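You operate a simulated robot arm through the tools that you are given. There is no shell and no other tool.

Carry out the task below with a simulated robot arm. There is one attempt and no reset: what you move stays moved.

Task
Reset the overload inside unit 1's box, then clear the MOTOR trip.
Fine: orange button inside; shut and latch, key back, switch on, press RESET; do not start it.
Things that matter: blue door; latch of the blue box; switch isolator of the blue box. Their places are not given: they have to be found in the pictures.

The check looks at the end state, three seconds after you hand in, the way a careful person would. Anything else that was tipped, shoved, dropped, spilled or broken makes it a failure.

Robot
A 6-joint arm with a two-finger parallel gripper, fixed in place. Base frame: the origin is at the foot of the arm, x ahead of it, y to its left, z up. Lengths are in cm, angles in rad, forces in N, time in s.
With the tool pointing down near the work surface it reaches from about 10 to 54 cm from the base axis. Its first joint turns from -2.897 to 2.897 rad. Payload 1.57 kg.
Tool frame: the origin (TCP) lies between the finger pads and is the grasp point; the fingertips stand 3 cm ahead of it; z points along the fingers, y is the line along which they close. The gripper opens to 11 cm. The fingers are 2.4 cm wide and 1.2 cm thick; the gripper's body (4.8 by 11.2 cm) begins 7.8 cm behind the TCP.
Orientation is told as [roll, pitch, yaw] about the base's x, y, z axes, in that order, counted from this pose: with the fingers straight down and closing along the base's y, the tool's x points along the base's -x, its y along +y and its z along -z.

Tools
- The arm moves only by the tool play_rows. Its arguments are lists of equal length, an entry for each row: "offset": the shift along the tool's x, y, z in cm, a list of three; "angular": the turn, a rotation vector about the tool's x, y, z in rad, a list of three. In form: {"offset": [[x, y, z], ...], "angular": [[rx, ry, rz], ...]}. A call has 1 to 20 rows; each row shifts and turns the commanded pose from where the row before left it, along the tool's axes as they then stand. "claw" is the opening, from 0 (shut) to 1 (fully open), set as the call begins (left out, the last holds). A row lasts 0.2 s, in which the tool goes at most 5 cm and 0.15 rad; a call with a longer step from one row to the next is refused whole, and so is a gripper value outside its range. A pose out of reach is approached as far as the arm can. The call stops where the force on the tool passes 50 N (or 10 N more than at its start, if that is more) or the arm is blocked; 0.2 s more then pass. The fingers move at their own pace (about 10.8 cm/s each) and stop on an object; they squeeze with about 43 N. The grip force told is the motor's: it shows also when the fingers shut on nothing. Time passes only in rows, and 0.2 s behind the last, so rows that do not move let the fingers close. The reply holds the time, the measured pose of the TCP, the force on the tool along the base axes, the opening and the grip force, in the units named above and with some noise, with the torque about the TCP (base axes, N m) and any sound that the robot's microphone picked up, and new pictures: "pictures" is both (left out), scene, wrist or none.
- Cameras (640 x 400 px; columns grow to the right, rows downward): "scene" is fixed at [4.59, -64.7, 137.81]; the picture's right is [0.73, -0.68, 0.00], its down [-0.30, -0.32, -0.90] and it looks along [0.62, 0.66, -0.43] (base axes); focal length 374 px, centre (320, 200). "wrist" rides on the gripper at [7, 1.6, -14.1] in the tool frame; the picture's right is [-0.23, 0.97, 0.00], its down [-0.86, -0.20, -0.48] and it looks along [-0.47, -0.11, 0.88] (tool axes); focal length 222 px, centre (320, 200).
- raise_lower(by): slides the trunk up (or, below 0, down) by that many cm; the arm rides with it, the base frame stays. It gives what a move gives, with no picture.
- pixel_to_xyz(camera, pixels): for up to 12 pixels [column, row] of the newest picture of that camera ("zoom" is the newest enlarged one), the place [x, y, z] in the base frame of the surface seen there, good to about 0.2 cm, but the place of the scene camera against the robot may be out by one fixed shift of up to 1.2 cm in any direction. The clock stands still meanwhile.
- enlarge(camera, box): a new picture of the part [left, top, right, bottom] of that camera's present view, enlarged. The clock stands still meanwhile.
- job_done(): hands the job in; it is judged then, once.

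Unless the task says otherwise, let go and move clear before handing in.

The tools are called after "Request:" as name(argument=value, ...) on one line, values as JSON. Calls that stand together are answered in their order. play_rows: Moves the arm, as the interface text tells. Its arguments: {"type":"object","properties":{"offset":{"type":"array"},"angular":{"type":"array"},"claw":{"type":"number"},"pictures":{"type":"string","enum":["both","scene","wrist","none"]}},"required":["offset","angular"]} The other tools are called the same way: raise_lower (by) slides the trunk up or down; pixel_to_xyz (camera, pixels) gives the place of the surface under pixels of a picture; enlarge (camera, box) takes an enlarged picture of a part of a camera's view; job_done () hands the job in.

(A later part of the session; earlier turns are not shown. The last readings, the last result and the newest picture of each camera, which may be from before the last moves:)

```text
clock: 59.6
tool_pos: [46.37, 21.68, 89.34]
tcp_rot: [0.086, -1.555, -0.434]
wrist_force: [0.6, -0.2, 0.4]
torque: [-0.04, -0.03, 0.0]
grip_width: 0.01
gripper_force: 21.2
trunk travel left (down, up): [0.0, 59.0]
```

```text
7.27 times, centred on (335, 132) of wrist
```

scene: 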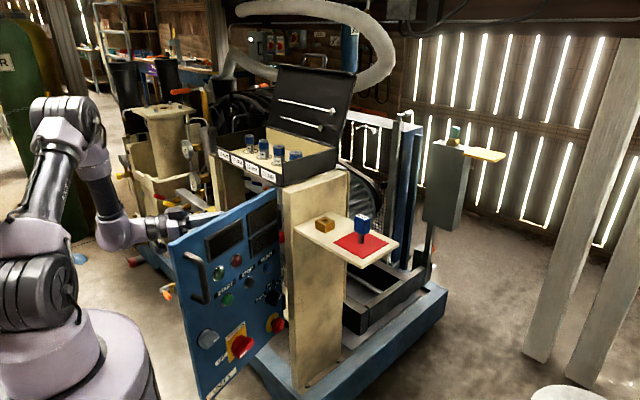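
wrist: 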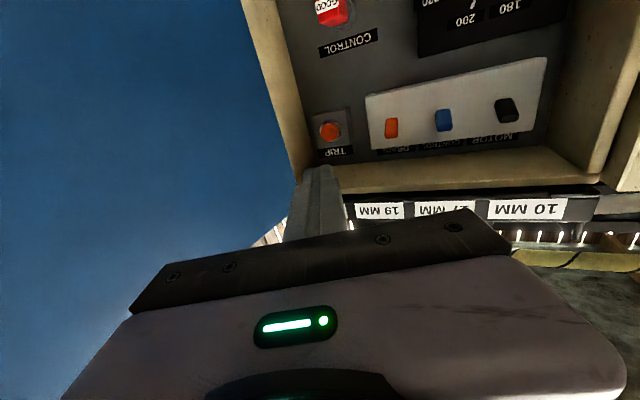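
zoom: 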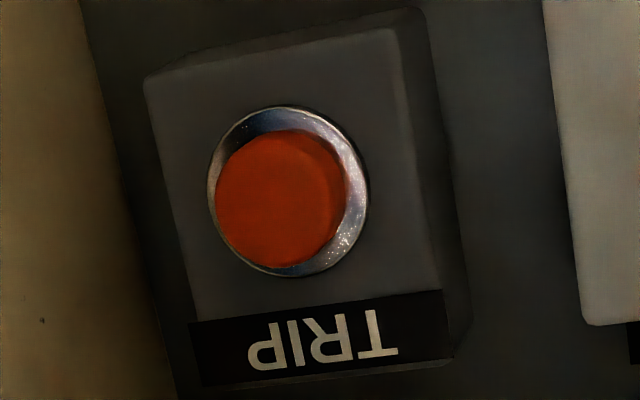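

The click tells the overload reset was pressed (it springs back). To shut the door I must get to its outer side, so I'll raise the trunk and carry the hand over the door's top to the right side.

Request:
raise_lower(by=28)

Request:
play_rows(offset=[[0, -2.4, 3.42], [0, -2.4, 3.42], [0, -2.4, 3.42], [0, -2.4, 3.42], [0, 0, 0], [0, 0, 0], [0, 0, 0], [0, 0, 0], [0, -3.63, -1.95], [0, -3.63, -1.95], [0, -3.63, -1.95], [0, -3.63, -1.95], [0, 0, 0], [0, 0, 0], [0, 0, 0], [0, 0, 0]], angular=[[0, 0, 0], [0, 0, 0], [0, 0, 0], [0, 0, 0], [-0.15, 0, 0], [-0.15, 0, 0], [-0.15, 0, 0], [-0.15, 0, 0], [0, 0, 0], [0, 0, 0], [0, 0, 0], [0, 0, 0], [-0.1375, 0, 0], [-0.1375, 0, 0], [-0.1375, 0, 0], [-0.1375, 0, 0]])

```text
clock: 62.4
tool_pos: [46.46, 21.78, 117.33]
tcp_rot: [0.058, -1.557, -0.402]
wrist_force: [0.2, -0.3, 0.5]
torque: [-0.01, 0.01, 0.0]
grip_width: 0.01
gripper_force: 21.3
trunk travel left (down, up): [-28.0, 31.0]
```

```text
clock: 65.8
tool_pos: [52.15, -7.98, 117.15]
tcp_rot: [1.19, -1.552, -0.381]
wrist_force: [1.2, 0.5, 0.2]
torque: [-0.02, 0.03, 0.0]
grip_width: 0.0
gripper_force: 21.1
trunk travel left (down, up): [-28.0, 31.0]
```

scene: 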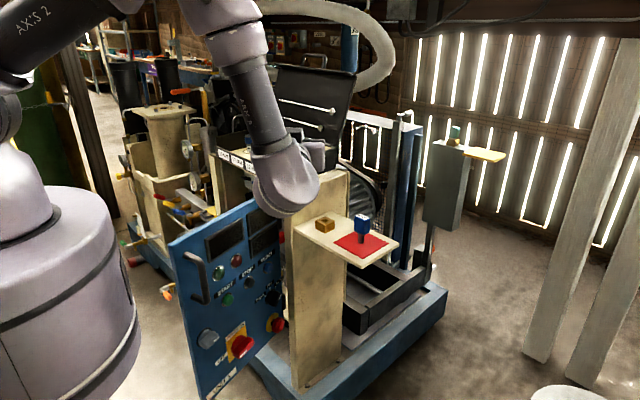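
wrist: 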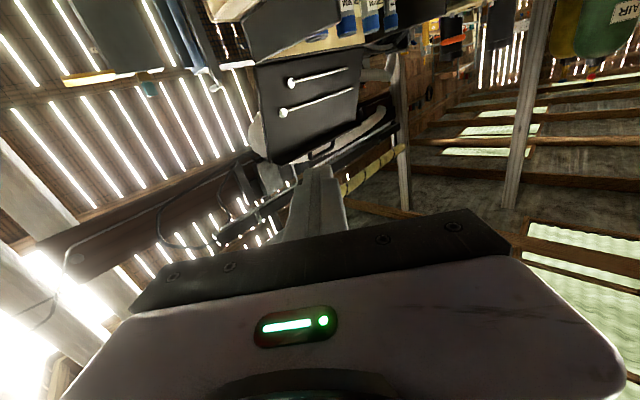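

The hand is now on the outer (right) side of the door at (52,−8,117). I'll back off a little to x≈46 and then lower the trunk, staying clear of the shelf (x≥60).

Request:
play_rows(offset=[[0, 0.8, -3.5], [0, 0.8, -3.5]], angular=[[0, 0, 0], [0, 0, 0]], pictures="none")

Request:
raise_lower(by=-28)

Request:
play_rows(offset=[[4.2, 0, 0], [4.2, 0, 0], [4.2, 0, 0], [4.2, 0, 0], [4.2, 0, 0]], angular=[[0, 0, 0], [0, 0, 0], [0, 0, 0], [0, 0, 0], [0, 0, 0]], pictures="both")

```text
clock: 66.4
tool_pos: [46.14, -12.08, 117.1]
tcp_rot: [1.243, -1.555, -0.438]
wrist_force: [0.0, -0.3, -0.6]
torque: [0.01, -0.02, 0.04]
grip_width: 0.02
gripper_force: 21.3
trunk travel left (down, up): [-28.0, 31.0]
```

```text
clock: 69.2
tool_pos: [46.24, -12.01, 89.3]
tcp_rot: [1.213, -1.556, -0.409]
wrist_force: [0.3, 0.8, 0.0]
torque: [0.03, 0.03, 0.02]
grip_width: 0.0
gripper_force: 22.0
trunk travel left (down, up): [0.0, 59.0]
```

```text
clock: 70.4
tool_pos: [45.99, -11.68, 68.29]
tcp_rot: [1.205, -1.555, -0.401]
wrist_force: [-0.6, 0.3, 0.5]
torque: [0.03, 0.0, 0.0]
grip_width: 0.01
gripper_force: 21.4
trunk travel left (down, up): [0.0, 59.0]
```

scene: 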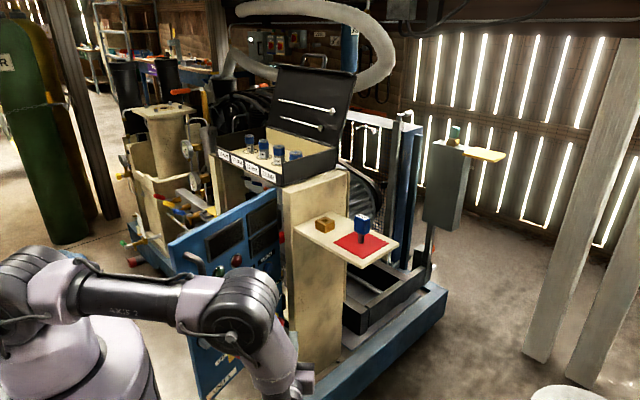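
wrist: 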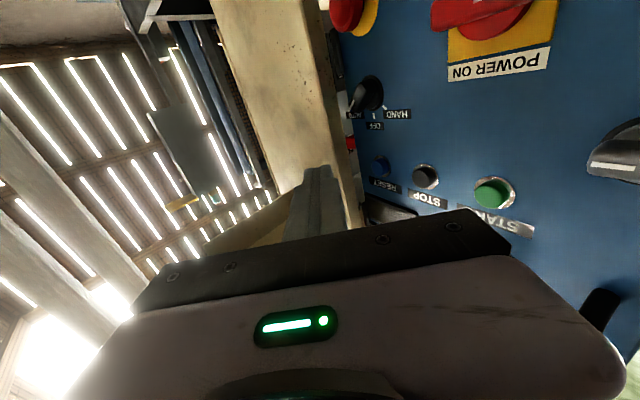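

The door's outer face fills the right of the wrist view: STOP at (425,175), HAND/OFF/AUTO at (368,92), POWER label at (500,65), and a blank area near (430,120). I'll measure these to choose the push spot.

Request:
pixel_to_xyz(camera="wrist", pixels=[[430, 120], [425, 175], [494, 190], [370, 92], [380, 165], [500, 65], [440, 90], [560, 120], [350, 60], [410, 140], [600, 280], [325, 100]])

```text
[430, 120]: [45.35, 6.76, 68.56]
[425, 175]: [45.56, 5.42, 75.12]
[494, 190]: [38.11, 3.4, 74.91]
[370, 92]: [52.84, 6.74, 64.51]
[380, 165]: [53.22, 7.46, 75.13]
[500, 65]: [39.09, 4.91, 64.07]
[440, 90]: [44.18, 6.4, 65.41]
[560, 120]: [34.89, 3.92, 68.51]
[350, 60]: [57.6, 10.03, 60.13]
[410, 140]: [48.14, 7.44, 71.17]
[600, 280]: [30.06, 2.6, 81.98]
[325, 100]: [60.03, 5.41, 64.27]
```

The outer face is at (45.4,6.8)–(34.9,3.9), i.e. 105° open, and (46,7,68.5) is blank metal below STOP. I'll bring the closed fingertips to about 3 cm in front of that spot, turned to face it.

Request:
play_rows(offset=[[0, 2.08, 2.16], [0, 2.08, 2.16], [0, 0, 0], [0, 0, 0], [0, 0, 0], [0, 0, 0], [0, 0.72, 2.19], [0, 0.72, 2.19], [0, 0.72, 2.19]], angular=[[0, 0, 0], [0, 0, 0], [-0.126, 0, 0], [-0.126, 0, 0], [-0.126, 0, 0], [-0.126, 0, 0], [0, 0, 0], [0, 0, 0], [0, 0, 0]], pictures="both")

```text
clock: 72.4
tool_pos: [45.61, 1.13, 68.28]
tcp_rot: [1.716, -1.556, -0.405]
wrist_force: [0.5, 0.6, 0.4]
torque: [-0.02, -0.02, -0.02]
grip_width: 0.04
gripper_force: 21.4
trunk travel left (down, up): [0.0, 59.0]
```

scene: 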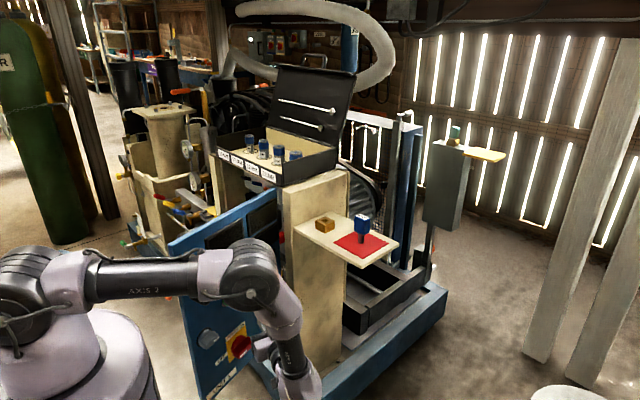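
wrist: 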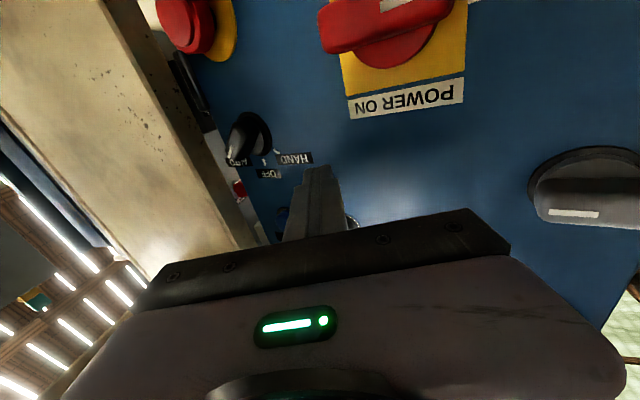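

The fingertips face blank metal just right of the HAND label. I'll push the door round with the tip following its arc, first to about 45°.

Request:
play_rows(offset=[[0, 0.4, 1.48], [0, 0.4, 1.48], [0, 1.11, 1.72], [0, 1.0, 1.69], [0, 0.82, 1.71], [0, 0.62, 1.75], [0, 0.47, 1.81], [0, 0.335, 1.82], [0, 0.21, 1.83], [0, 0.1, 1.84]], angular=[[0, 0, 0], [0, 0, 0], [0.0873, 0, 0], [0.0873, 0, 0], [0.0524, 0, 0], [0.0349, 0, 0], [0.0349, 0, 0], [0.0524, 0, 0], [0.0524, 0, 0], [0.0698, 0, 0]], pictures="both")

```text
clock: 74.6
tool_pos: [47.91, 18.39, 68.32]
tcp_rot: [1.275, -1.554, -0.44]
wrist_force: [0.3, -0.9, -0.2]
torque: [0.01, 0.02, -0.02]
grip_width: 0.0
gripper_force: 21.5
trunk travel left (down, up): [0.0, 59.0]
```

scene: 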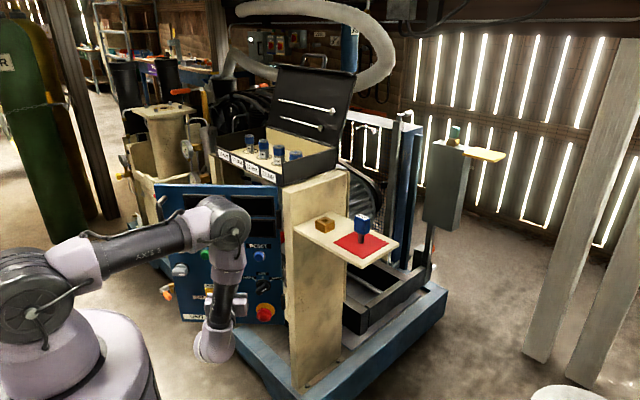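
wrist: 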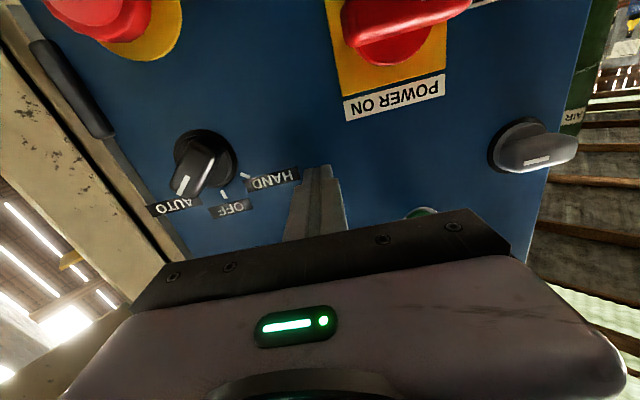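

The door follows nicely, now near 45°. I'll continue pushing almost to closed.

Request:
play_rows(offset=[[0, 0.04, 1.84], [0, -0.04, 1.81], [0, 0.05, 1.82], [0, 0.06, 1.84], [0, 0.07, 1.82], [0, 0.146, 1.11]], angular=[[0.0873, 0, 0], [0.0873, 0, 0], [0.1396, 0, 0], [0.1396, 0, 0], [0.1396, 0, 0], [0.1047, 0, 0]], pictures="both")

```text
clock: 76.0
tool_pos: [56.06, 24.22, 68.36]
tcp_rot: [0.59, -1.557, -0.454]
wrist_force: [-1.2, 1.5, -0.4]
torque: [0.0, -0.04, 0.07]
grip_width: 0.02
gripper_force: 20.9
trunk travel left (down, up): [0.0, 59.0]
```

scene: 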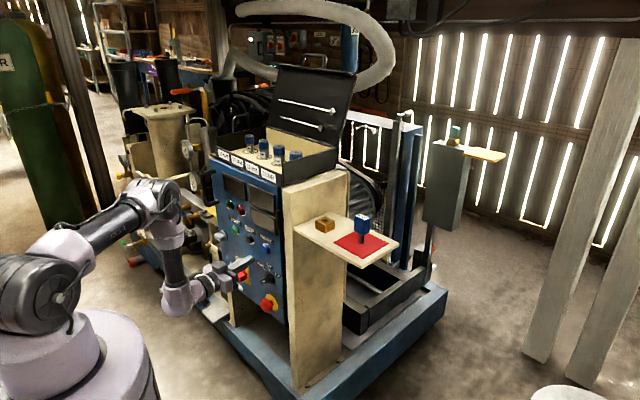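
wrist: 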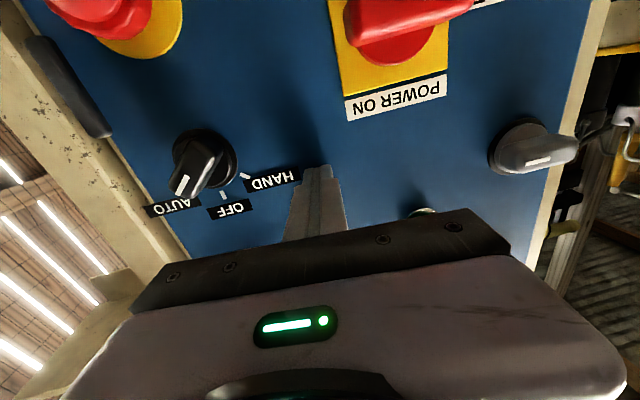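

The door is nearly shut. I'll push the last centimetre in small steps until it meets the frame.

Request:
play_rows(offset=[[0, 0.08, 0.6], [0, 0, 0.3], [0, 0, 0.3], [0, 0, 0.2], [0, 0, 0.2]], angular=[[0.0524, 0, 0], [0, 0, 0], [0, 0, 0], [0, 0, 0], [0, 0, 0]], pictures="both")

```text
clock: 77.0
tool_pos: [56.87, 24.4, 68.38]
tcp_rot: [0.254, -1.555, -0.165]
wrist_force: [-31.9, -6.5, 17.5]
torque: [-0.08, -0.8, -0.46]
grip_width: 0.0
gripper_force: 21.6
trunk travel left (down, up): [0.0, 59.0]
stopped in row 4: the force on the tool passed its limit at 56 N (the readings are from after the stop); the commanded pose is now the measured one
```

scene: 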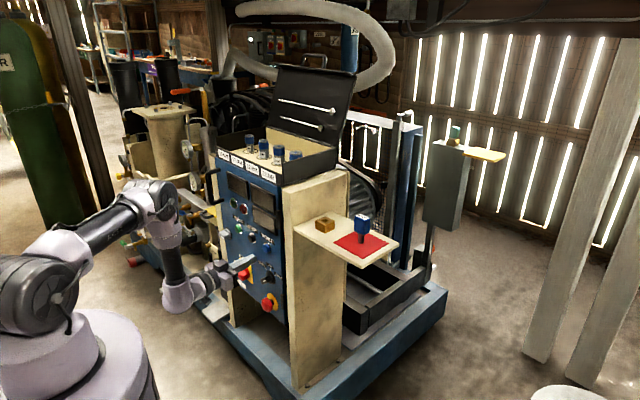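
wrist: 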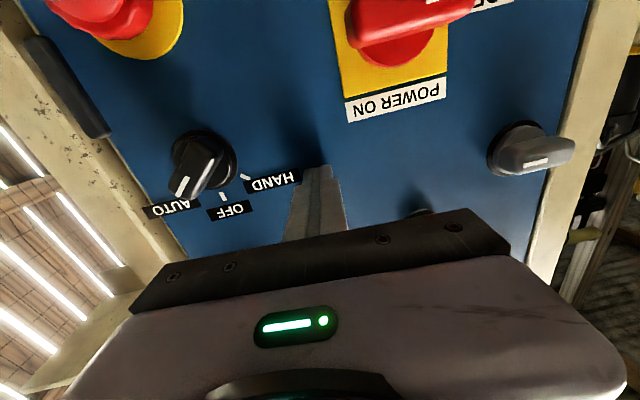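

The door meets its frame (tip at x≈59.85, force rising). I'll back off, check that it stays shut, and move in front of the latch with the hand rolled +90° to match the horizontal knob.

Request:
play_rows(offset=[[0, 0, -2], [0, 0, -3], [0, 0, -3], [-0.45, 4.37, 0], [-0.45, 4.37, 0], [-0.45, 4.37, 0], [-0.45, 4.37, 0]], angular=[[0, 0, 0], [0, 0, 0], [0, 0, 0], [0.022, 0, 0], [0.022, 0, 0], [0.022, 0, 0], [0.022, 0, 0]], claw=0.5, pictures="both")

Request:
pixel_to_xyz(camera="wrist", pixels=[[330, 120], [340, 100], [360, 100], [370, 100], [385, 100], [350, 60], [385, 60], [200, 100], [250, 100], [322, 147], [310, 148], [335, 148]])

```text
clock: 78.6
tool_pos: [48.3, 41.18, 70.08]
tcp_rot: [0.151, -1.55, -0.152]
wrist_force: [-0.5, 0.3, 1.7]
torque: [0.0, -0.03, 0.0]
grip_width: 5.46
gripper_force: 0.1
trunk travel left (down, up): [0.0, 59.0]
```

scene: 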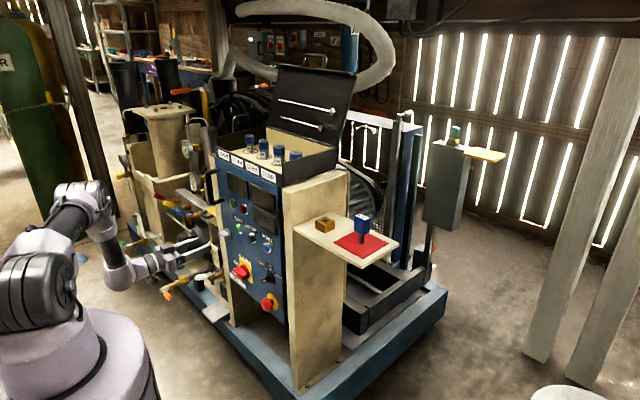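
wrist: 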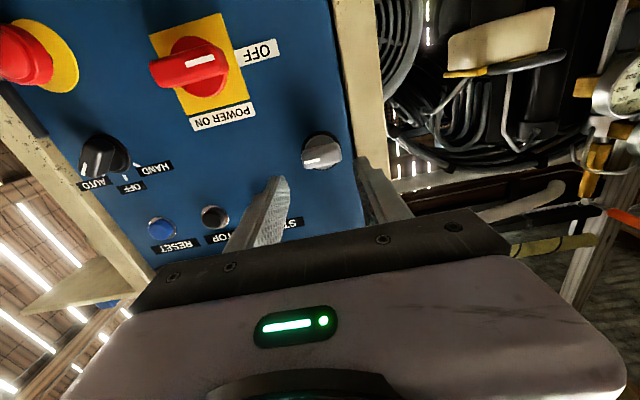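

```text
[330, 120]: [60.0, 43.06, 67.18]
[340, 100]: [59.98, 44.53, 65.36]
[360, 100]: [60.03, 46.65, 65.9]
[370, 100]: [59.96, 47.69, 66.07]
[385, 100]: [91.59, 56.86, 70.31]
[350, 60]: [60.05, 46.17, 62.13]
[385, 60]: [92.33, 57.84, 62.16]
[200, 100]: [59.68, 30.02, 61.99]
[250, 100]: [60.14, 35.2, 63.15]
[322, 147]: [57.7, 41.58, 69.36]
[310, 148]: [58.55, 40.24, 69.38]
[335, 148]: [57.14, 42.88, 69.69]
```

The door face (x≈60.0) is flush with the frame (x≈60.03). I'll roll the hand +90° in front of the knob.

Request:
play_rows(offset=[[0, 0, -0.3], [0, 0, 0], [0, 0, 0], [0, 0, 0], [0, 0, 0], [0, 0, 0], [0, 0, 0], [0, 0, 0], [0, 0, 0], [0, 0, 0], [0, 0, 0]], angular=[[0, 0, 0.1428], [0, 0, 0.1428], [0, 0, 0.1428], [0, 0, 0.1428], [0, 0, 0.1428], [0, 0, 0.1428], [0, 0, 0.1428], [0, 0, 0.1428], [0, 0, 0.1428], [0, 0, 0.1428], [0, 0, 0.1428]], pictures="wrist")

Request:
enlarge(camera="wrist", box=[270, 110, 380, 190])

Request:
pixel_to_xyz(camera="wrist", pixels=[[320, 150], [312, 150], [330, 150], [322, 135], [325, 165], [320, 143], [322, 158]])

```text
clock: 81.0
tool_pos: [47.92, 41.21, 70.12]
tcp_rot: [1.551, 0.005, -1.572]
wrist_force: [0.0, 0.2, -0.3]
torque: [0.02, 0.0, -0.02]
grip_width: 5.5
gripper_force: 0.1
trunk travel left (down, up): [0.0, 59.0]
```

wrist: 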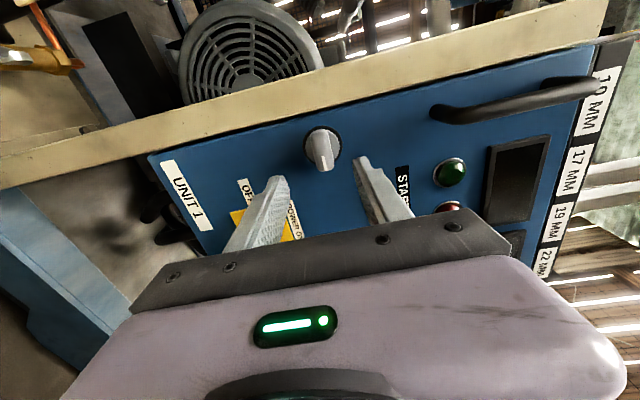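

```text
5.00 times, centred on (325, 150) of wrist
```

zoom: 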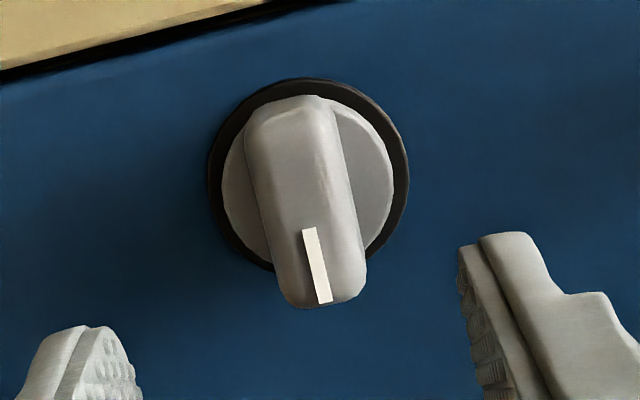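

```text
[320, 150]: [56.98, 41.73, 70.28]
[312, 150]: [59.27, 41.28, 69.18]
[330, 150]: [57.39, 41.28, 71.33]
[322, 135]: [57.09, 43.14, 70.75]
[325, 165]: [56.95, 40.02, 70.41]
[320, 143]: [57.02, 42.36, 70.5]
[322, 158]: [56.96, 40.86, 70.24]
```

The knob, centred at about (57, 41.4, 70.3), is lined up with the fingers. I'll advance and grip it.

Request:
play_rows(offset=[[0.15, 0.3, 2], [0, 0, 2], [0, 0, 2], [0, 0, 1.7], [0, 0, 0]], angular=[[0, 0, 0], [0, 0, 0], [0, 0, 0], [0, 0, 0], [0, 0, 0]], pictures="none")

Request:
play_rows(offset=[[0, 0, 0], [0, 0, 0], [0, 0, 0]], angular=[[0, 0, 0], [0, 0, 0], [0, 0, 0]], claw=0, pictures="wrist")

```text
clock: 82.2
tool_pos: [55.7, 41.34, 70.24]
tcp_rot: [1.552, 0.004, -1.572]
wrist_force: [0.2, 0.2, -0.5]
torque: [-0.02, 0.0, 0.0]
grip_width: 5.49
gripper_force: 0.1
trunk travel left (down, up): [0.0, 59.0]
```

```text
clock: 83.0
tool_pos: [55.78, 41.38, 70.24]
tcp_rot: [1.554, 0.004, -1.57]
wrist_force: [3.9, -0.2, 6.5]
torque: [-0.29, -0.75, 0.54]
grip_width: 1.99
gripper_force: 33.7
trunk travel left (down, up): [0.0, 59.0]
```

wrist: 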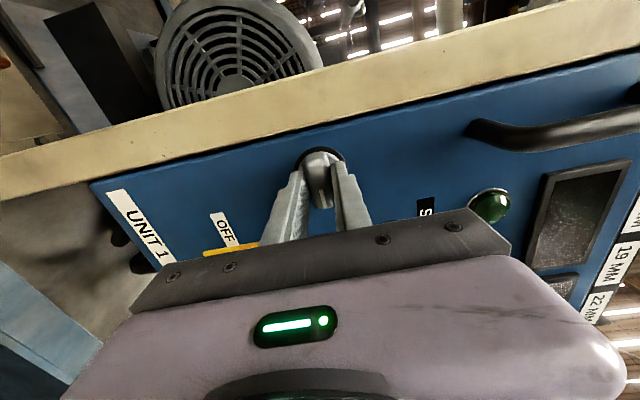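

Good grip. I'll turn it back counter-clockwise with a slight forward push, first about half way.

Request:
play_rows(offset=[[0, 0, 0.1], [0, 0, 0], [0, 0, 0], [0, 0, 0], [0, 0, 0], [0, 0, 0], [0, 0, 0]], angular=[[0, 0, -0.13], [0, 0, -0.13], [0, 0, -0.13], [0, 0, -0.13], [0, 0, -0.13], [0, 0, -0.13], [0, 0, -0.13]], pictures="wrist")

```text
clock: 84.6
tool_pos: [55.8, 41.37, 70.19]
tcp_rot: [1.538, -0.911, -1.544]
wrist_force: [-23.8, -2.7, -17.3]
torque: [0.01, -0.27, 0.14]
grip_width: 2.01
gripper_force: 33.1
trunk travel left (down, up): [0.0, 59.0]
```

wrist: 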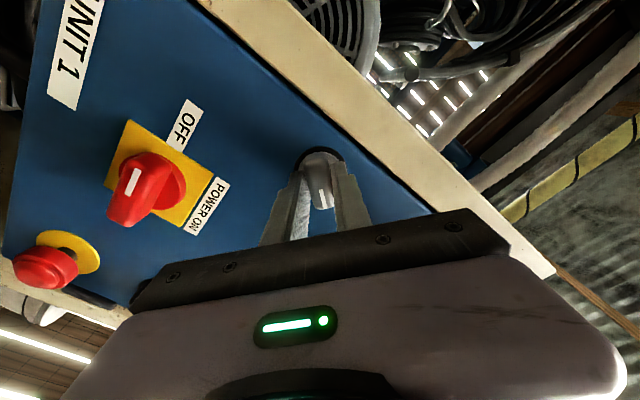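

The knob follows freely, 52° back so far. I'll continue to its end stop.

Request:
play_rows(offset=[[0, 0, 0], [0, 0, 0], [0, 0, 0], [0, 0, 0], [0, 0, 0], [0, 0, 0]], angular=[[0, 0, -0.13], [0, 0, -0.13], [0, 0, -0.13], [0, 0, -0.13], [0, 0, -0.1], [0, 0, -0.05]], pictures="wrist")

```text
clock: 86.0
tool_pos: [55.84, 41.32, 70.23]
tcp_rot: [-0.314, -1.548, 0.31]
wrist_force: [-16.3, -26.1, -23.0]
torque: [0.81, 0.36, -0.04]
grip_width: 1.94
gripper_force: 33.3
trunk travel left (down, up): [0.0, 59.0]
```

wrist: 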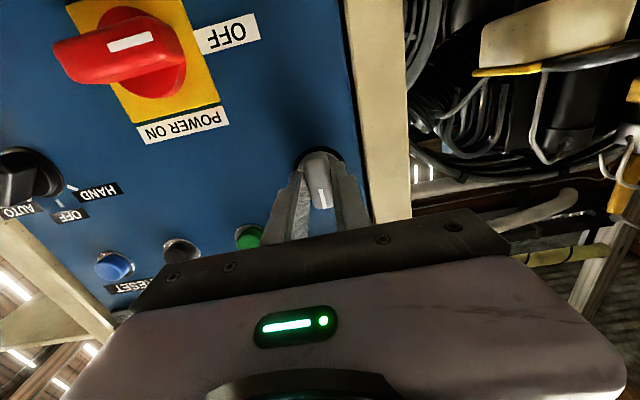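

Torque about x rose to 0.8 N·m, so the knob is at its upright stop. I'll test the latch with a tiny pull while still holding it.

Request:
play_rows(offset=[[0, 0, -0.3], [0, 0, -0.3]], angular=[[0, 0, 0], [0, 0, 0]], pictures="none")

```text
clock: 86.6
tool_pos: [55.47, 41.26, 70.34]
tcp_rot: [-0.199, -1.55, 0.198]
wrist_force: [27.0, -24.6, -9.2]
torque: [0.28, 0.05, -0.07]
grip_width: 1.96
gripper_force: 33.2
trunk travel left (down, up): [0.0, 59.0]
```

The latch holds: pulling gives 27 N with no movement. I'll release the knob, back away, and raise the trunk to go for the key on the right-hand shelf.

Request:
play_rows(offset=[[0, 0, 0.3], [0, 0, 0], [0, 0, 0], [0, 0, -2], [0, 0, -3], [0, 0, -3]], angular=[[0, 0, 0], [0, 0, 0], [0, 0, 0], [0, 0, 0], [0, 0, 0], [0, 0, 0]], claw=0.5, pictures="wrist")

Request:
enlarge(camera="wrist", box=[270, 100, 390, 190])

```text
clock: 88.0
tool_pos: [47.5, 41.58, 70.52]
tcp_rot: [-0.318, -1.552, 0.319]
wrist_force: [-0.1, -0.4, 0.6]
torque: [-0.02, -0.05, 0.0]
grip_width: 5.5
gripper_force: 0.0
trunk travel left (down, up): [0.0, 59.0]
```

wrist: 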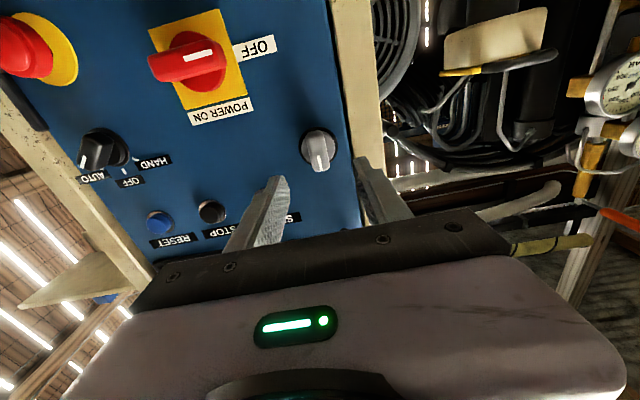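

```text
4.44 times, centred on (330, 145) of wrist
```

zoom: 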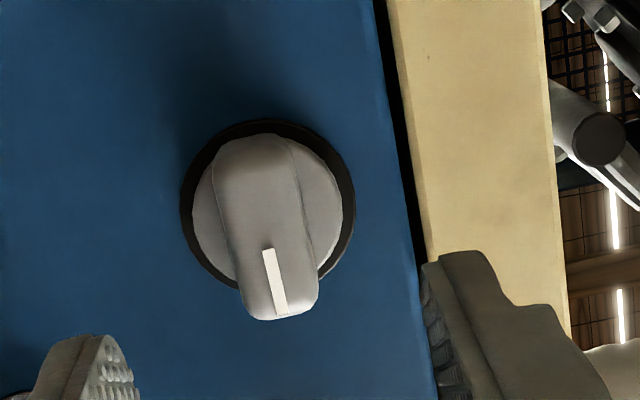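

The latch is back upright as at the start and the door is flush. I'll raise the trunk 20 cm, lift the hand, tilt it 40° down, and move right to view the shelf.

Request:
raise_lower(by=20)

Request:
play_rows(offset=[[-3.75, 0, 0.6], [-3.75, 0, 0.6], [-3.75, 0, 0.6], [-3.75, 0, 0.7], [0, 0, 0], [0, 0, 0], [0, 0, 0], [0, 0, 0], [0, 0, 0], [0, -4.86, 0], [0, -4.86, 0], [0, -4.86, 0], [0, -4.86, 0], [0, -4.86, 0], [0, -4.86, 0], [0, -4.86, 0], [0, -4.86, 0], [0, -4.86, 0], [0, -4.86, 0]], angular=[[0, 0, 0], [0, 0, 0], [0, 0, 0], [0, 0, 0], [0, 0.14, 0], [0, 0.14, 0], [0, 0.14, 0], [0, 0.14, 0], [0, 0.14, 0], [0, 0, 0], [0, 0, 0], [0, 0, 0], [0, 0, 0], [0, 0, 0], [0, 0, 0], [0, 0, 0], [0, 0, 0], [0, 0, 0], [0, 0, 0]])

```text
clock: 90.1
tool_pos: [47.54, 41.5, 90.45]
tcp_rot: [-0.334, -1.549, 0.336]
wrist_force: [0.5, -0.2, -0.2]
torque: [-0.01, 0.0, 0.03]
grip_width: 5.51
gripper_force: 0.0
trunk travel left (down, up): [-20.0, 39.0]
```

```text
clock: 94.1
tool_pos: [50.14, -7.03, 105.86]
tcp_rot: [-0.008, -0.852, 0.005]
wrist_force: [-0.5, -0.3, -0.6]
torque: [0.02, 0.03, -0.01]
grip_width: 5.49
gripper_force: 0.0
trunk travel left (down, up): [-20.0, 39.0]
```

scene: 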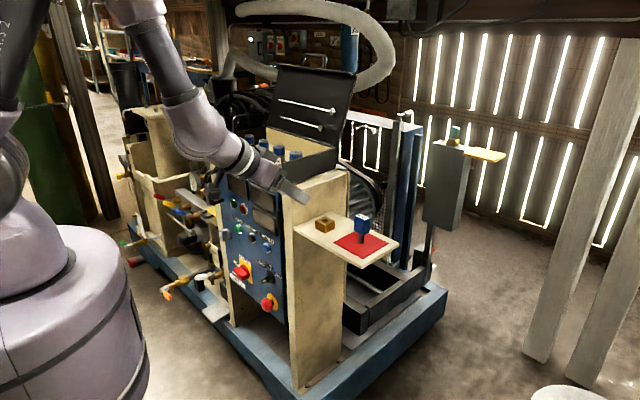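
wrist: 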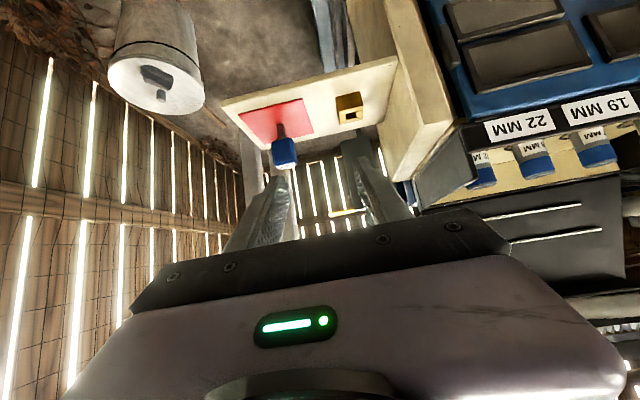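

The wrist view shows the shelf well: key head at (285,150), its foot at (281,130) and the brass socket at (349,107). I'll enlarge and measure both.

Request:
enlarge(camera="wrist", box=[225, 60, 405, 180])

Request:
pixel_to_xyz(camera="wrist", pixels=[[285, 148], [274, 148], [296, 146], [284, 138], [285, 160], [281, 130], [336, 100], [362, 95], [337, 121], [362, 118], [349, 113], [349, 105]])

Request:
pixel_to_xyz(camera="wrist", pixels=[[239, 116], [303, 99], [258, 147], [313, 131], [224, 104], [398, 58], [330, 90], [320, 120]])

```text
3.33 times, centred on (315, 120) of wrist
```

zoom: 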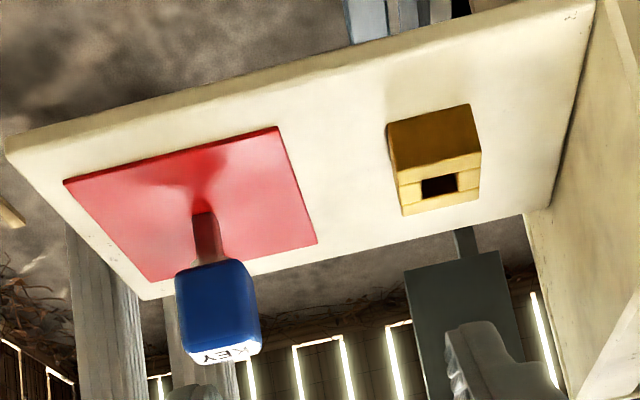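

```text
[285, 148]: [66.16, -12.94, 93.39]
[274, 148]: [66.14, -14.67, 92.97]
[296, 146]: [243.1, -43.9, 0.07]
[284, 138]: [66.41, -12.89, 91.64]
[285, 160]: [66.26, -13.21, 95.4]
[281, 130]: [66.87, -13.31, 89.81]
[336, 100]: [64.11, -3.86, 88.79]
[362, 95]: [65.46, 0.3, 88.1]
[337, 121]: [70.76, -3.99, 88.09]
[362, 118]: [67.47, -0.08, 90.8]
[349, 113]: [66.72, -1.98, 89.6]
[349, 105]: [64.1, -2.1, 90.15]
```

```text
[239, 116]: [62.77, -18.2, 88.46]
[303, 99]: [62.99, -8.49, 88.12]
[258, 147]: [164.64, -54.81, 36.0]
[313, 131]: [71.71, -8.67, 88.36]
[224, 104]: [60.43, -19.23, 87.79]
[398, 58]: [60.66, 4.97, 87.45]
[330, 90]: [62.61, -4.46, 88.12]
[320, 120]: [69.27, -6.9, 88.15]
```

I'll measure the key head's edges and the socket's rim and hole more finely through the enlarged view.

Request:
enlarge(camera="wrist", box=[260, 115, 320, 170])

Request:
pixel_to_xyz(camera="zoom", pixels=[[160, 200], [200, 240], [250, 240], [300, 240], [340, 240], [380, 240], [240, 180], [240, 300], [300, 340], [250, 330], [250, 100], [220, 100]])

```text
7.27 times, centred on (290, 142) of wrist
```

zoom: 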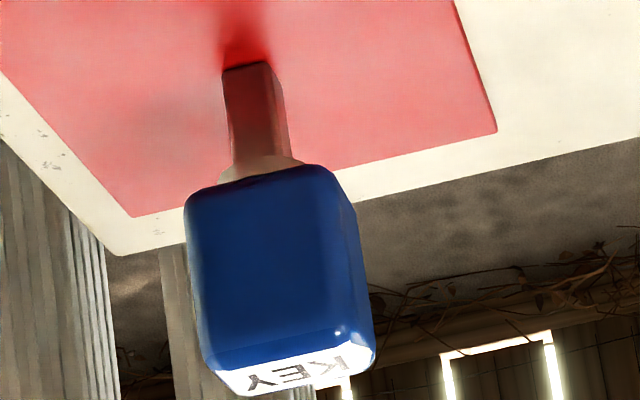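

```text
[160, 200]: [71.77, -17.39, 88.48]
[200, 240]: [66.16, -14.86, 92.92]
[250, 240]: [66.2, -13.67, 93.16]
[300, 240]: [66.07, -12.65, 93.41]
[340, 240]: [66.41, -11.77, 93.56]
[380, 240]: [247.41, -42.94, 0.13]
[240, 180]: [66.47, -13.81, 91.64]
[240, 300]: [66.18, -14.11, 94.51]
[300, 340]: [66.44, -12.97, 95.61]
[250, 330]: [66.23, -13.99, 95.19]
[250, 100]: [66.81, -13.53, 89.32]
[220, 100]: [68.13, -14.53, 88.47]
```

The head is about 3.4 cm wide in y (−15.1…−11.7), front face x≈66.1, z 91.4–95.7; the shank is about 1.3 cm square, front x≈66.8, centred y≈−13.45. Now the socket.

Request:
enlarge(camera="wrist", box=[325, 80, 375, 130])

Request:
pixel_to_xyz(camera="zoom", pixels=[[195, 190], [250, 240], [380, 240], [440, 210], [210, 320], [440, 290], [300, 290], [260, 290], [370, 275], [310, 320], [310, 255], [350, 300]])

```text
8.00 times, centred on (350, 105) of wrist
```

zoom: 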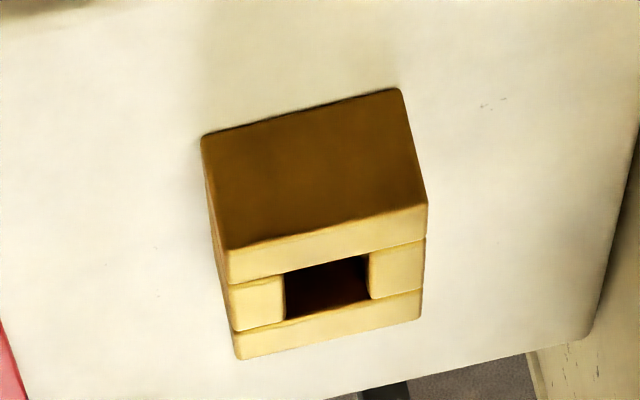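

```text
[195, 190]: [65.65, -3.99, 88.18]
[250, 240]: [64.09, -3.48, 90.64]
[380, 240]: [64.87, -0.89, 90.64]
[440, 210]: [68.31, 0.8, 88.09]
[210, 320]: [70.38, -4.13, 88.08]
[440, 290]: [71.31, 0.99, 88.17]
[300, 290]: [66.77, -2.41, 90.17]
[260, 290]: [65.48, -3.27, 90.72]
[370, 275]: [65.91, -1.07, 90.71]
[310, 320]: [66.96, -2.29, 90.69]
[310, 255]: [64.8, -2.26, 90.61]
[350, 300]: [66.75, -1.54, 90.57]
```

The socket is a brass block with a square hole; its top is at z≈90.7. I'll query just outside the hole's edges to fix its centre.

Request:
pixel_to_xyz(camera="zoom", pixels=[[280, 290], [281, 305], [374, 270], [374, 285], [320, 260], [340, 256], [320, 318], [340, 312], [235, 350], [415, 315], [232, 262], [425, 215]])

Request:
pixel_to_xyz(camera="scene", pixels=[[325, 216], [320, 219], [330, 219], [324, 222], [362, 216], [363, 237], [358, 226], [368, 226]])

Request:
enlarge(camera="scene", box=[310, 205, 375, 248])

```text
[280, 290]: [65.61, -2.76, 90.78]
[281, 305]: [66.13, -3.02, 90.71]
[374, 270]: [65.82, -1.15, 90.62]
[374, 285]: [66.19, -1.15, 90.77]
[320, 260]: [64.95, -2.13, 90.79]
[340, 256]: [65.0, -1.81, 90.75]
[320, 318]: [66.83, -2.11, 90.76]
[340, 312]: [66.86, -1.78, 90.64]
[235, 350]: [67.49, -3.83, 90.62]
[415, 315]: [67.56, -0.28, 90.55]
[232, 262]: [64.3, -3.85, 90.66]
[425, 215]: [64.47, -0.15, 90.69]
```

```text
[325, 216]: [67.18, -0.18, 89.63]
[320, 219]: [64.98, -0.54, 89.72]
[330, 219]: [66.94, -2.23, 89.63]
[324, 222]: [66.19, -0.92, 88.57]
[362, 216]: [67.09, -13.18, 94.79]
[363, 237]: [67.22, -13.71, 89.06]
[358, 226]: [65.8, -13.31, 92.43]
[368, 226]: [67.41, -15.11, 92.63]
```

```text
9.30 times, centred on (342, 226) of scene
```

zoom: 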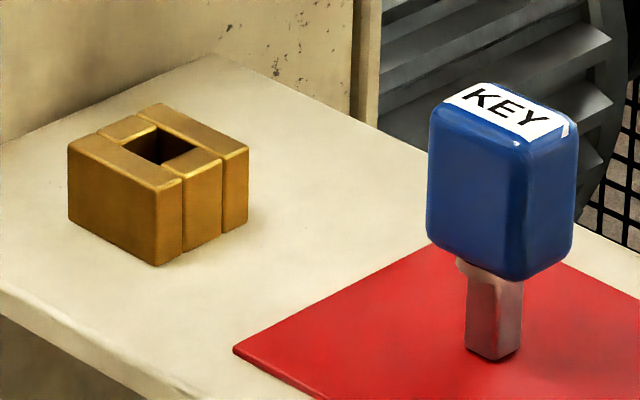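

The hole is about 1.7 cm square, centred near (65.95, −1.97), and the key axis is near (67.0, −13.4). I'll go to (54, −13.4, 100) and level the tool to approach the key from the front.

Request:
play_rows(offset=[[0.935, -3.19, 3.38], [0.935, -3.19, 3.38], [0, 0, 0], [0, 0, 0], [0, 0, 0], [0, 0, 0], [0, 0, 0]], angular=[[0, 0, 0], [0, 0, 0], [0, -0.1438, 0], [0, -0.1438, 0], [0, -0.1438, 0], [0, -0.1438, 0], [0, -0.1438, 0]], pictures="both")

```text
clock: 95.7
tool_pos: [54.24, -13.36, 99.77]
tcp_rot: [-1.671, -1.566, 1.668]
wrist_force: [0.4, -0.3, 0.1]
torque: [-0.04, 0.02, 0.02]
grip_width: 5.5
gripper_force: 0.0
trunk travel left (down, up): [-20.0, 39.0]
```

scene: 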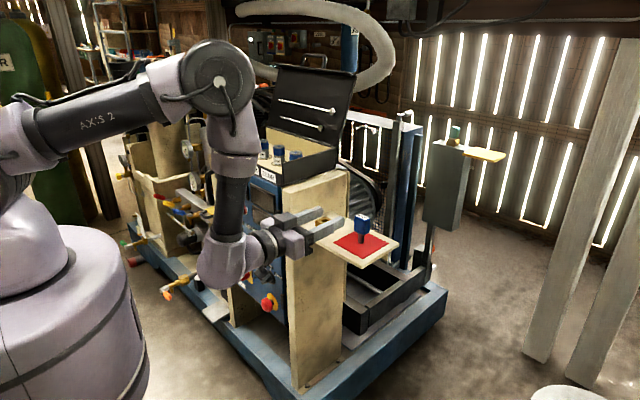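
wrist: 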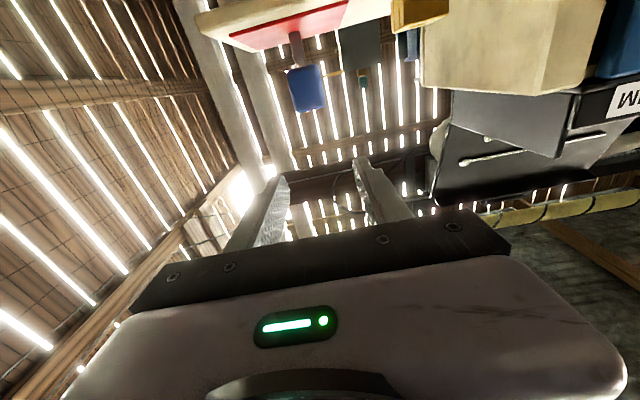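

The tool is level at (54.2, −13.4, 99.8). I'll lower to the head's height, z≈93.6, still in front of the shelf, and re-measure the key.

Request:
play_rows(offset=[[3.1, 0, 0], [3.1, 0, 0]], angular=[[0, 0, 0], [0, 0, 0]], pictures="wrist")

Request:
enlarge(camera="wrist", box=[260, 80, 380, 200])

```text
clock: 96.3
tool_pos: [54.22, -13.36, 93.61]
tcp_rot: [-1.588, -1.564, 1.587]
wrist_force: [0.8, 0.1, 0.2]
torque: [0.01, 0.0, 0.01]
grip_width: 5.48
gripper_force: 0.0
trunk travel left (down, up): [-20.0, 39.0]
```

wrist: 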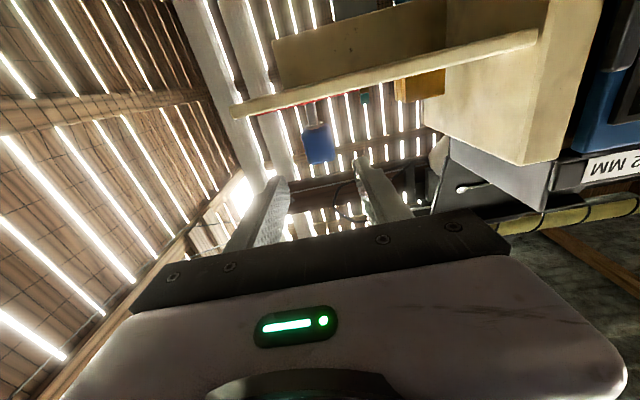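

```text
3.33 times, centred on (320, 140) of wrist
```

zoom: 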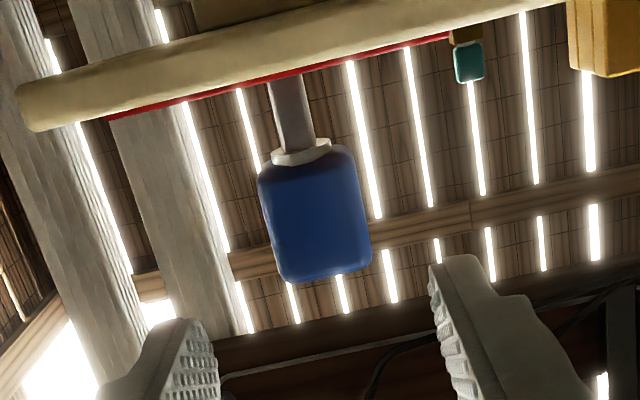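

The key head appears centred near (319,145), practically straight ahead. I'll measure its edges from here.

Request:
pixel_to_xyz(camera="zoom", pixels=[[275, 230], [290, 220], [316, 216], [340, 210], [358, 205], [362, 240], [268, 200], [316, 170], [316, 260], [290, 100], [290, 125], [305, 120]])

```text
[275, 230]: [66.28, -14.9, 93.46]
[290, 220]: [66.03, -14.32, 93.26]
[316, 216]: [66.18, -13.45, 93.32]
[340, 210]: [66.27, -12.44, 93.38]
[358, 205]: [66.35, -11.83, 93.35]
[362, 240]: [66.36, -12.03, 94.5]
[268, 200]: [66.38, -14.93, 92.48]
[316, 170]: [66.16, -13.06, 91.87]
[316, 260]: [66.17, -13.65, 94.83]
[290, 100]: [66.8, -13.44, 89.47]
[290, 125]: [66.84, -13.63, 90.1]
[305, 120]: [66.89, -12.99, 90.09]
```

The head is centred at y≈−13.4 and z≈93.5, matching the hand. I'll advance 12.7 cm so the pads straddle the head.

Request:
play_rows(offset=[[0, 0, 3], [0, 0, 3], [0, 0, 3], [0, 0, 2], [0, 0, 1.7], [0, 0, 0]], angular=[[0, 0, 0], [0, 0, 0], [0, 0, 0], [0, 0, 0], [0, 0, 0], [0, 0, 0]], pictures="both")

Request:
enlarge(camera="scene", box=[290, 180, 410, 270])

```text
clock: 97.7
tool_pos: [66.97, -13.5, 93.51]
tcp_rot: [-1.516, -1.563, 1.516]
wrist_force: [0.1, -0.3, 0.6]
torque: [0.01, 0.02, -0.03]
grip_width: 5.49
gripper_force: 0.1
trunk travel left (down, up): [-20.0, 39.0]
```

scene: 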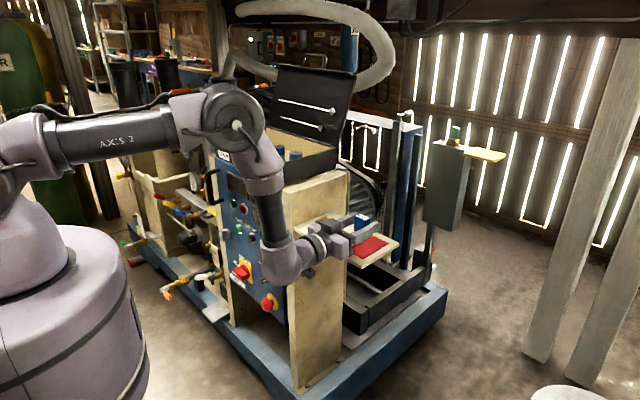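
wrist: 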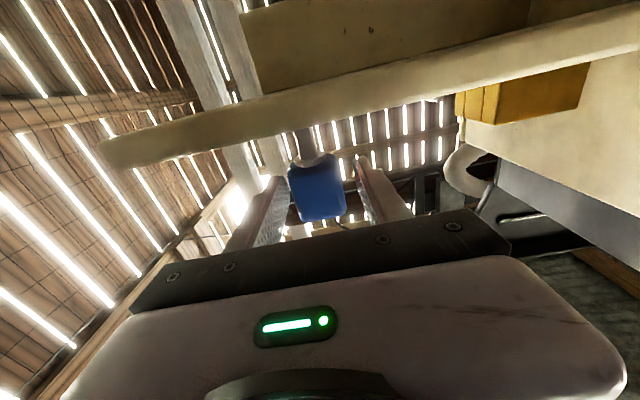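

```text
4.44 times, centred on (350, 225) of scene
```

zoom: 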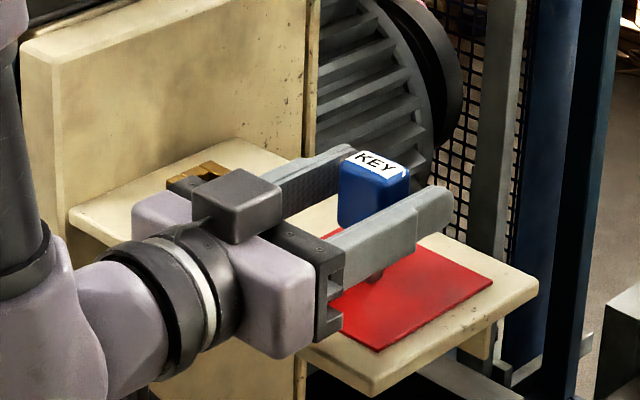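

The fingers straddle the KEY head nicely. I'll close on it.

Request:
play_rows(offset=[[0, 0, 0], [0, 0, 0], [0, 0, 0]], angular=[[0, 0, 0], [0, 0, 0], [0, 0, 0]], claw=0, pictures="wrist")

```text
clock: 98.5
tool_pos: [66.8, -13.39, 93.66]
tcp_rot: [-1.57, -1.564, 1.569]
wrist_force: [-0.1, 0.4, 1.8]
torque: [0.0, 0.01, 0.04]
grip_width: 3.54
gripper_force: 42.7
trunk travel left (down, up): [-20.0, 39.0]
```

wrist: 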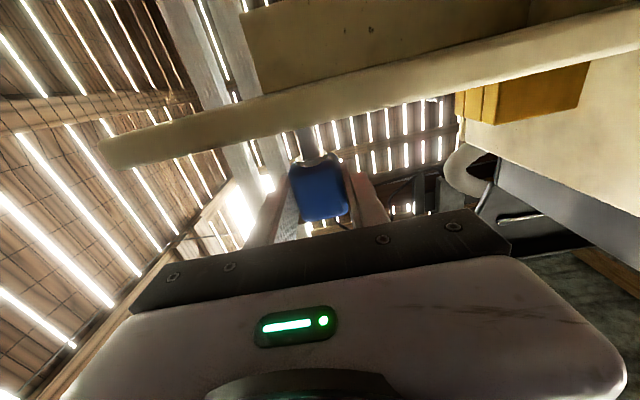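

The key is held (3.54 cm, 42.7 N). I'll lift it straight up 4.5 cm.

Request:
play_rows(offset=[[-1, 0, 0], [-1.5, 0, 0], [-2, 0, 0], [0, 0, 0]], angular=[[0, 0, 0], [0, 0, 0], [0, 0, 0], [0, 0, 0]], pictures="both")

Request:
enlarge(camera="scene", box=[310, 180, 410, 260])

Request:
enlarge(camera="wrist", box=[260, 100, 380, 230])

```text
clock: 99.5
tool_pos: [66.98, -13.35, 98.18]
tcp_rot: [-1.507, -1.563, 1.507]
wrist_force: [-0.3, 0.4, 0.1]
torque: [-0.03, -0.01, 0.0]
grip_width: 3.53
gripper_force: 42.2
trunk travel left (down, up): [-20.0, 39.0]
```

scene: 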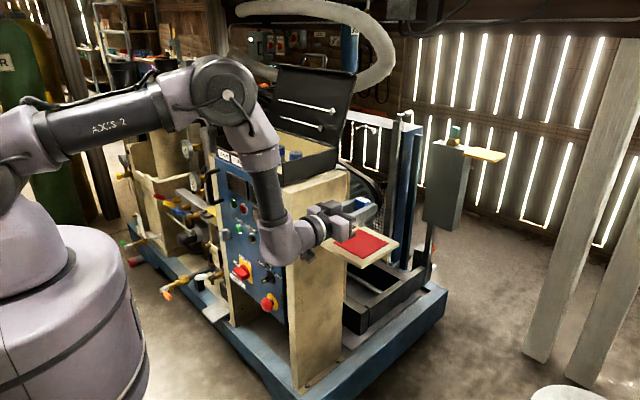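
wrist: 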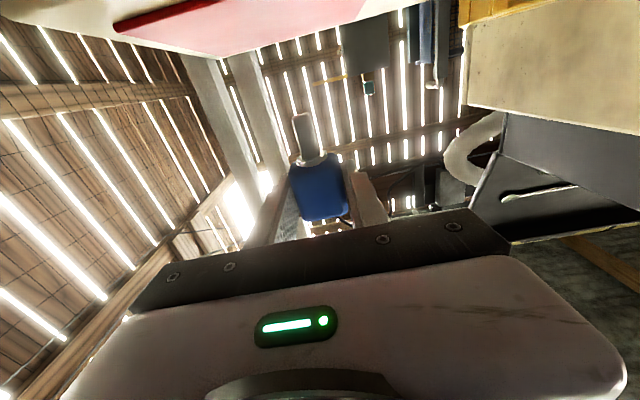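

```text
5.00 times, centred on (360, 220) of scene
```

zoom: 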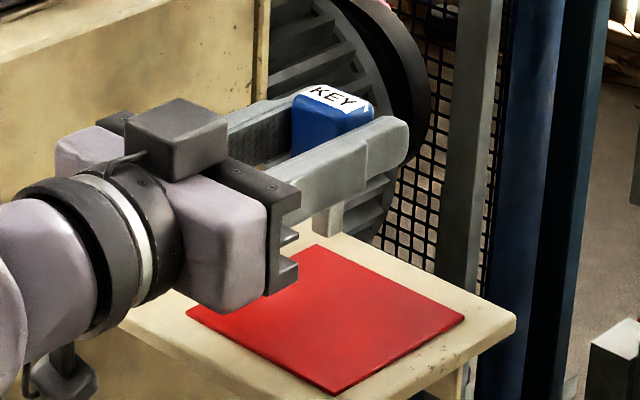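

```text
3.08 times, centred on (320, 165) of wrist
```

zoom: 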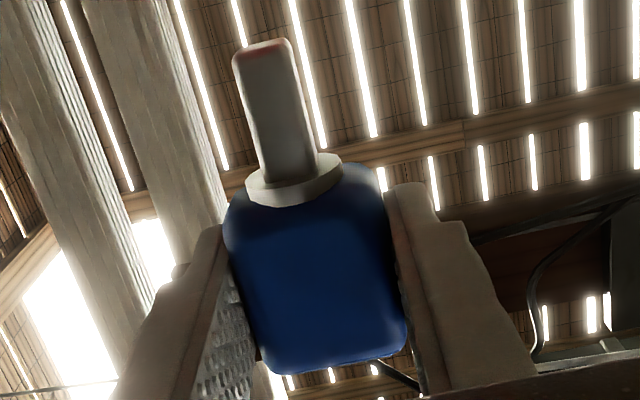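

The key hangs upright in the grip. I'll measure the shank's foot relative to the TCP from this wrist view.

Request:
pixel_to_xyz(camera="zoom", pixels=[[245, 90], [268, 90], [292, 85], [298, 110], [265, 58], [250, 130], [280, 130], [305, 130], [240, 62], [288, 52], [262, 47], [290, 180]])

```text
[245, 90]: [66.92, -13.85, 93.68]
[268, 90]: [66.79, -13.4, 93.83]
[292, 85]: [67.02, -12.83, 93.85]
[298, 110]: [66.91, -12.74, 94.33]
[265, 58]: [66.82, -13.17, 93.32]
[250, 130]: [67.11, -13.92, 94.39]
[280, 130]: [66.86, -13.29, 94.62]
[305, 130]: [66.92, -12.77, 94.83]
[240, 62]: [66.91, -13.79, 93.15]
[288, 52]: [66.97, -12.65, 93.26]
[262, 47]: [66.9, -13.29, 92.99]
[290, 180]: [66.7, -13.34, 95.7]
```

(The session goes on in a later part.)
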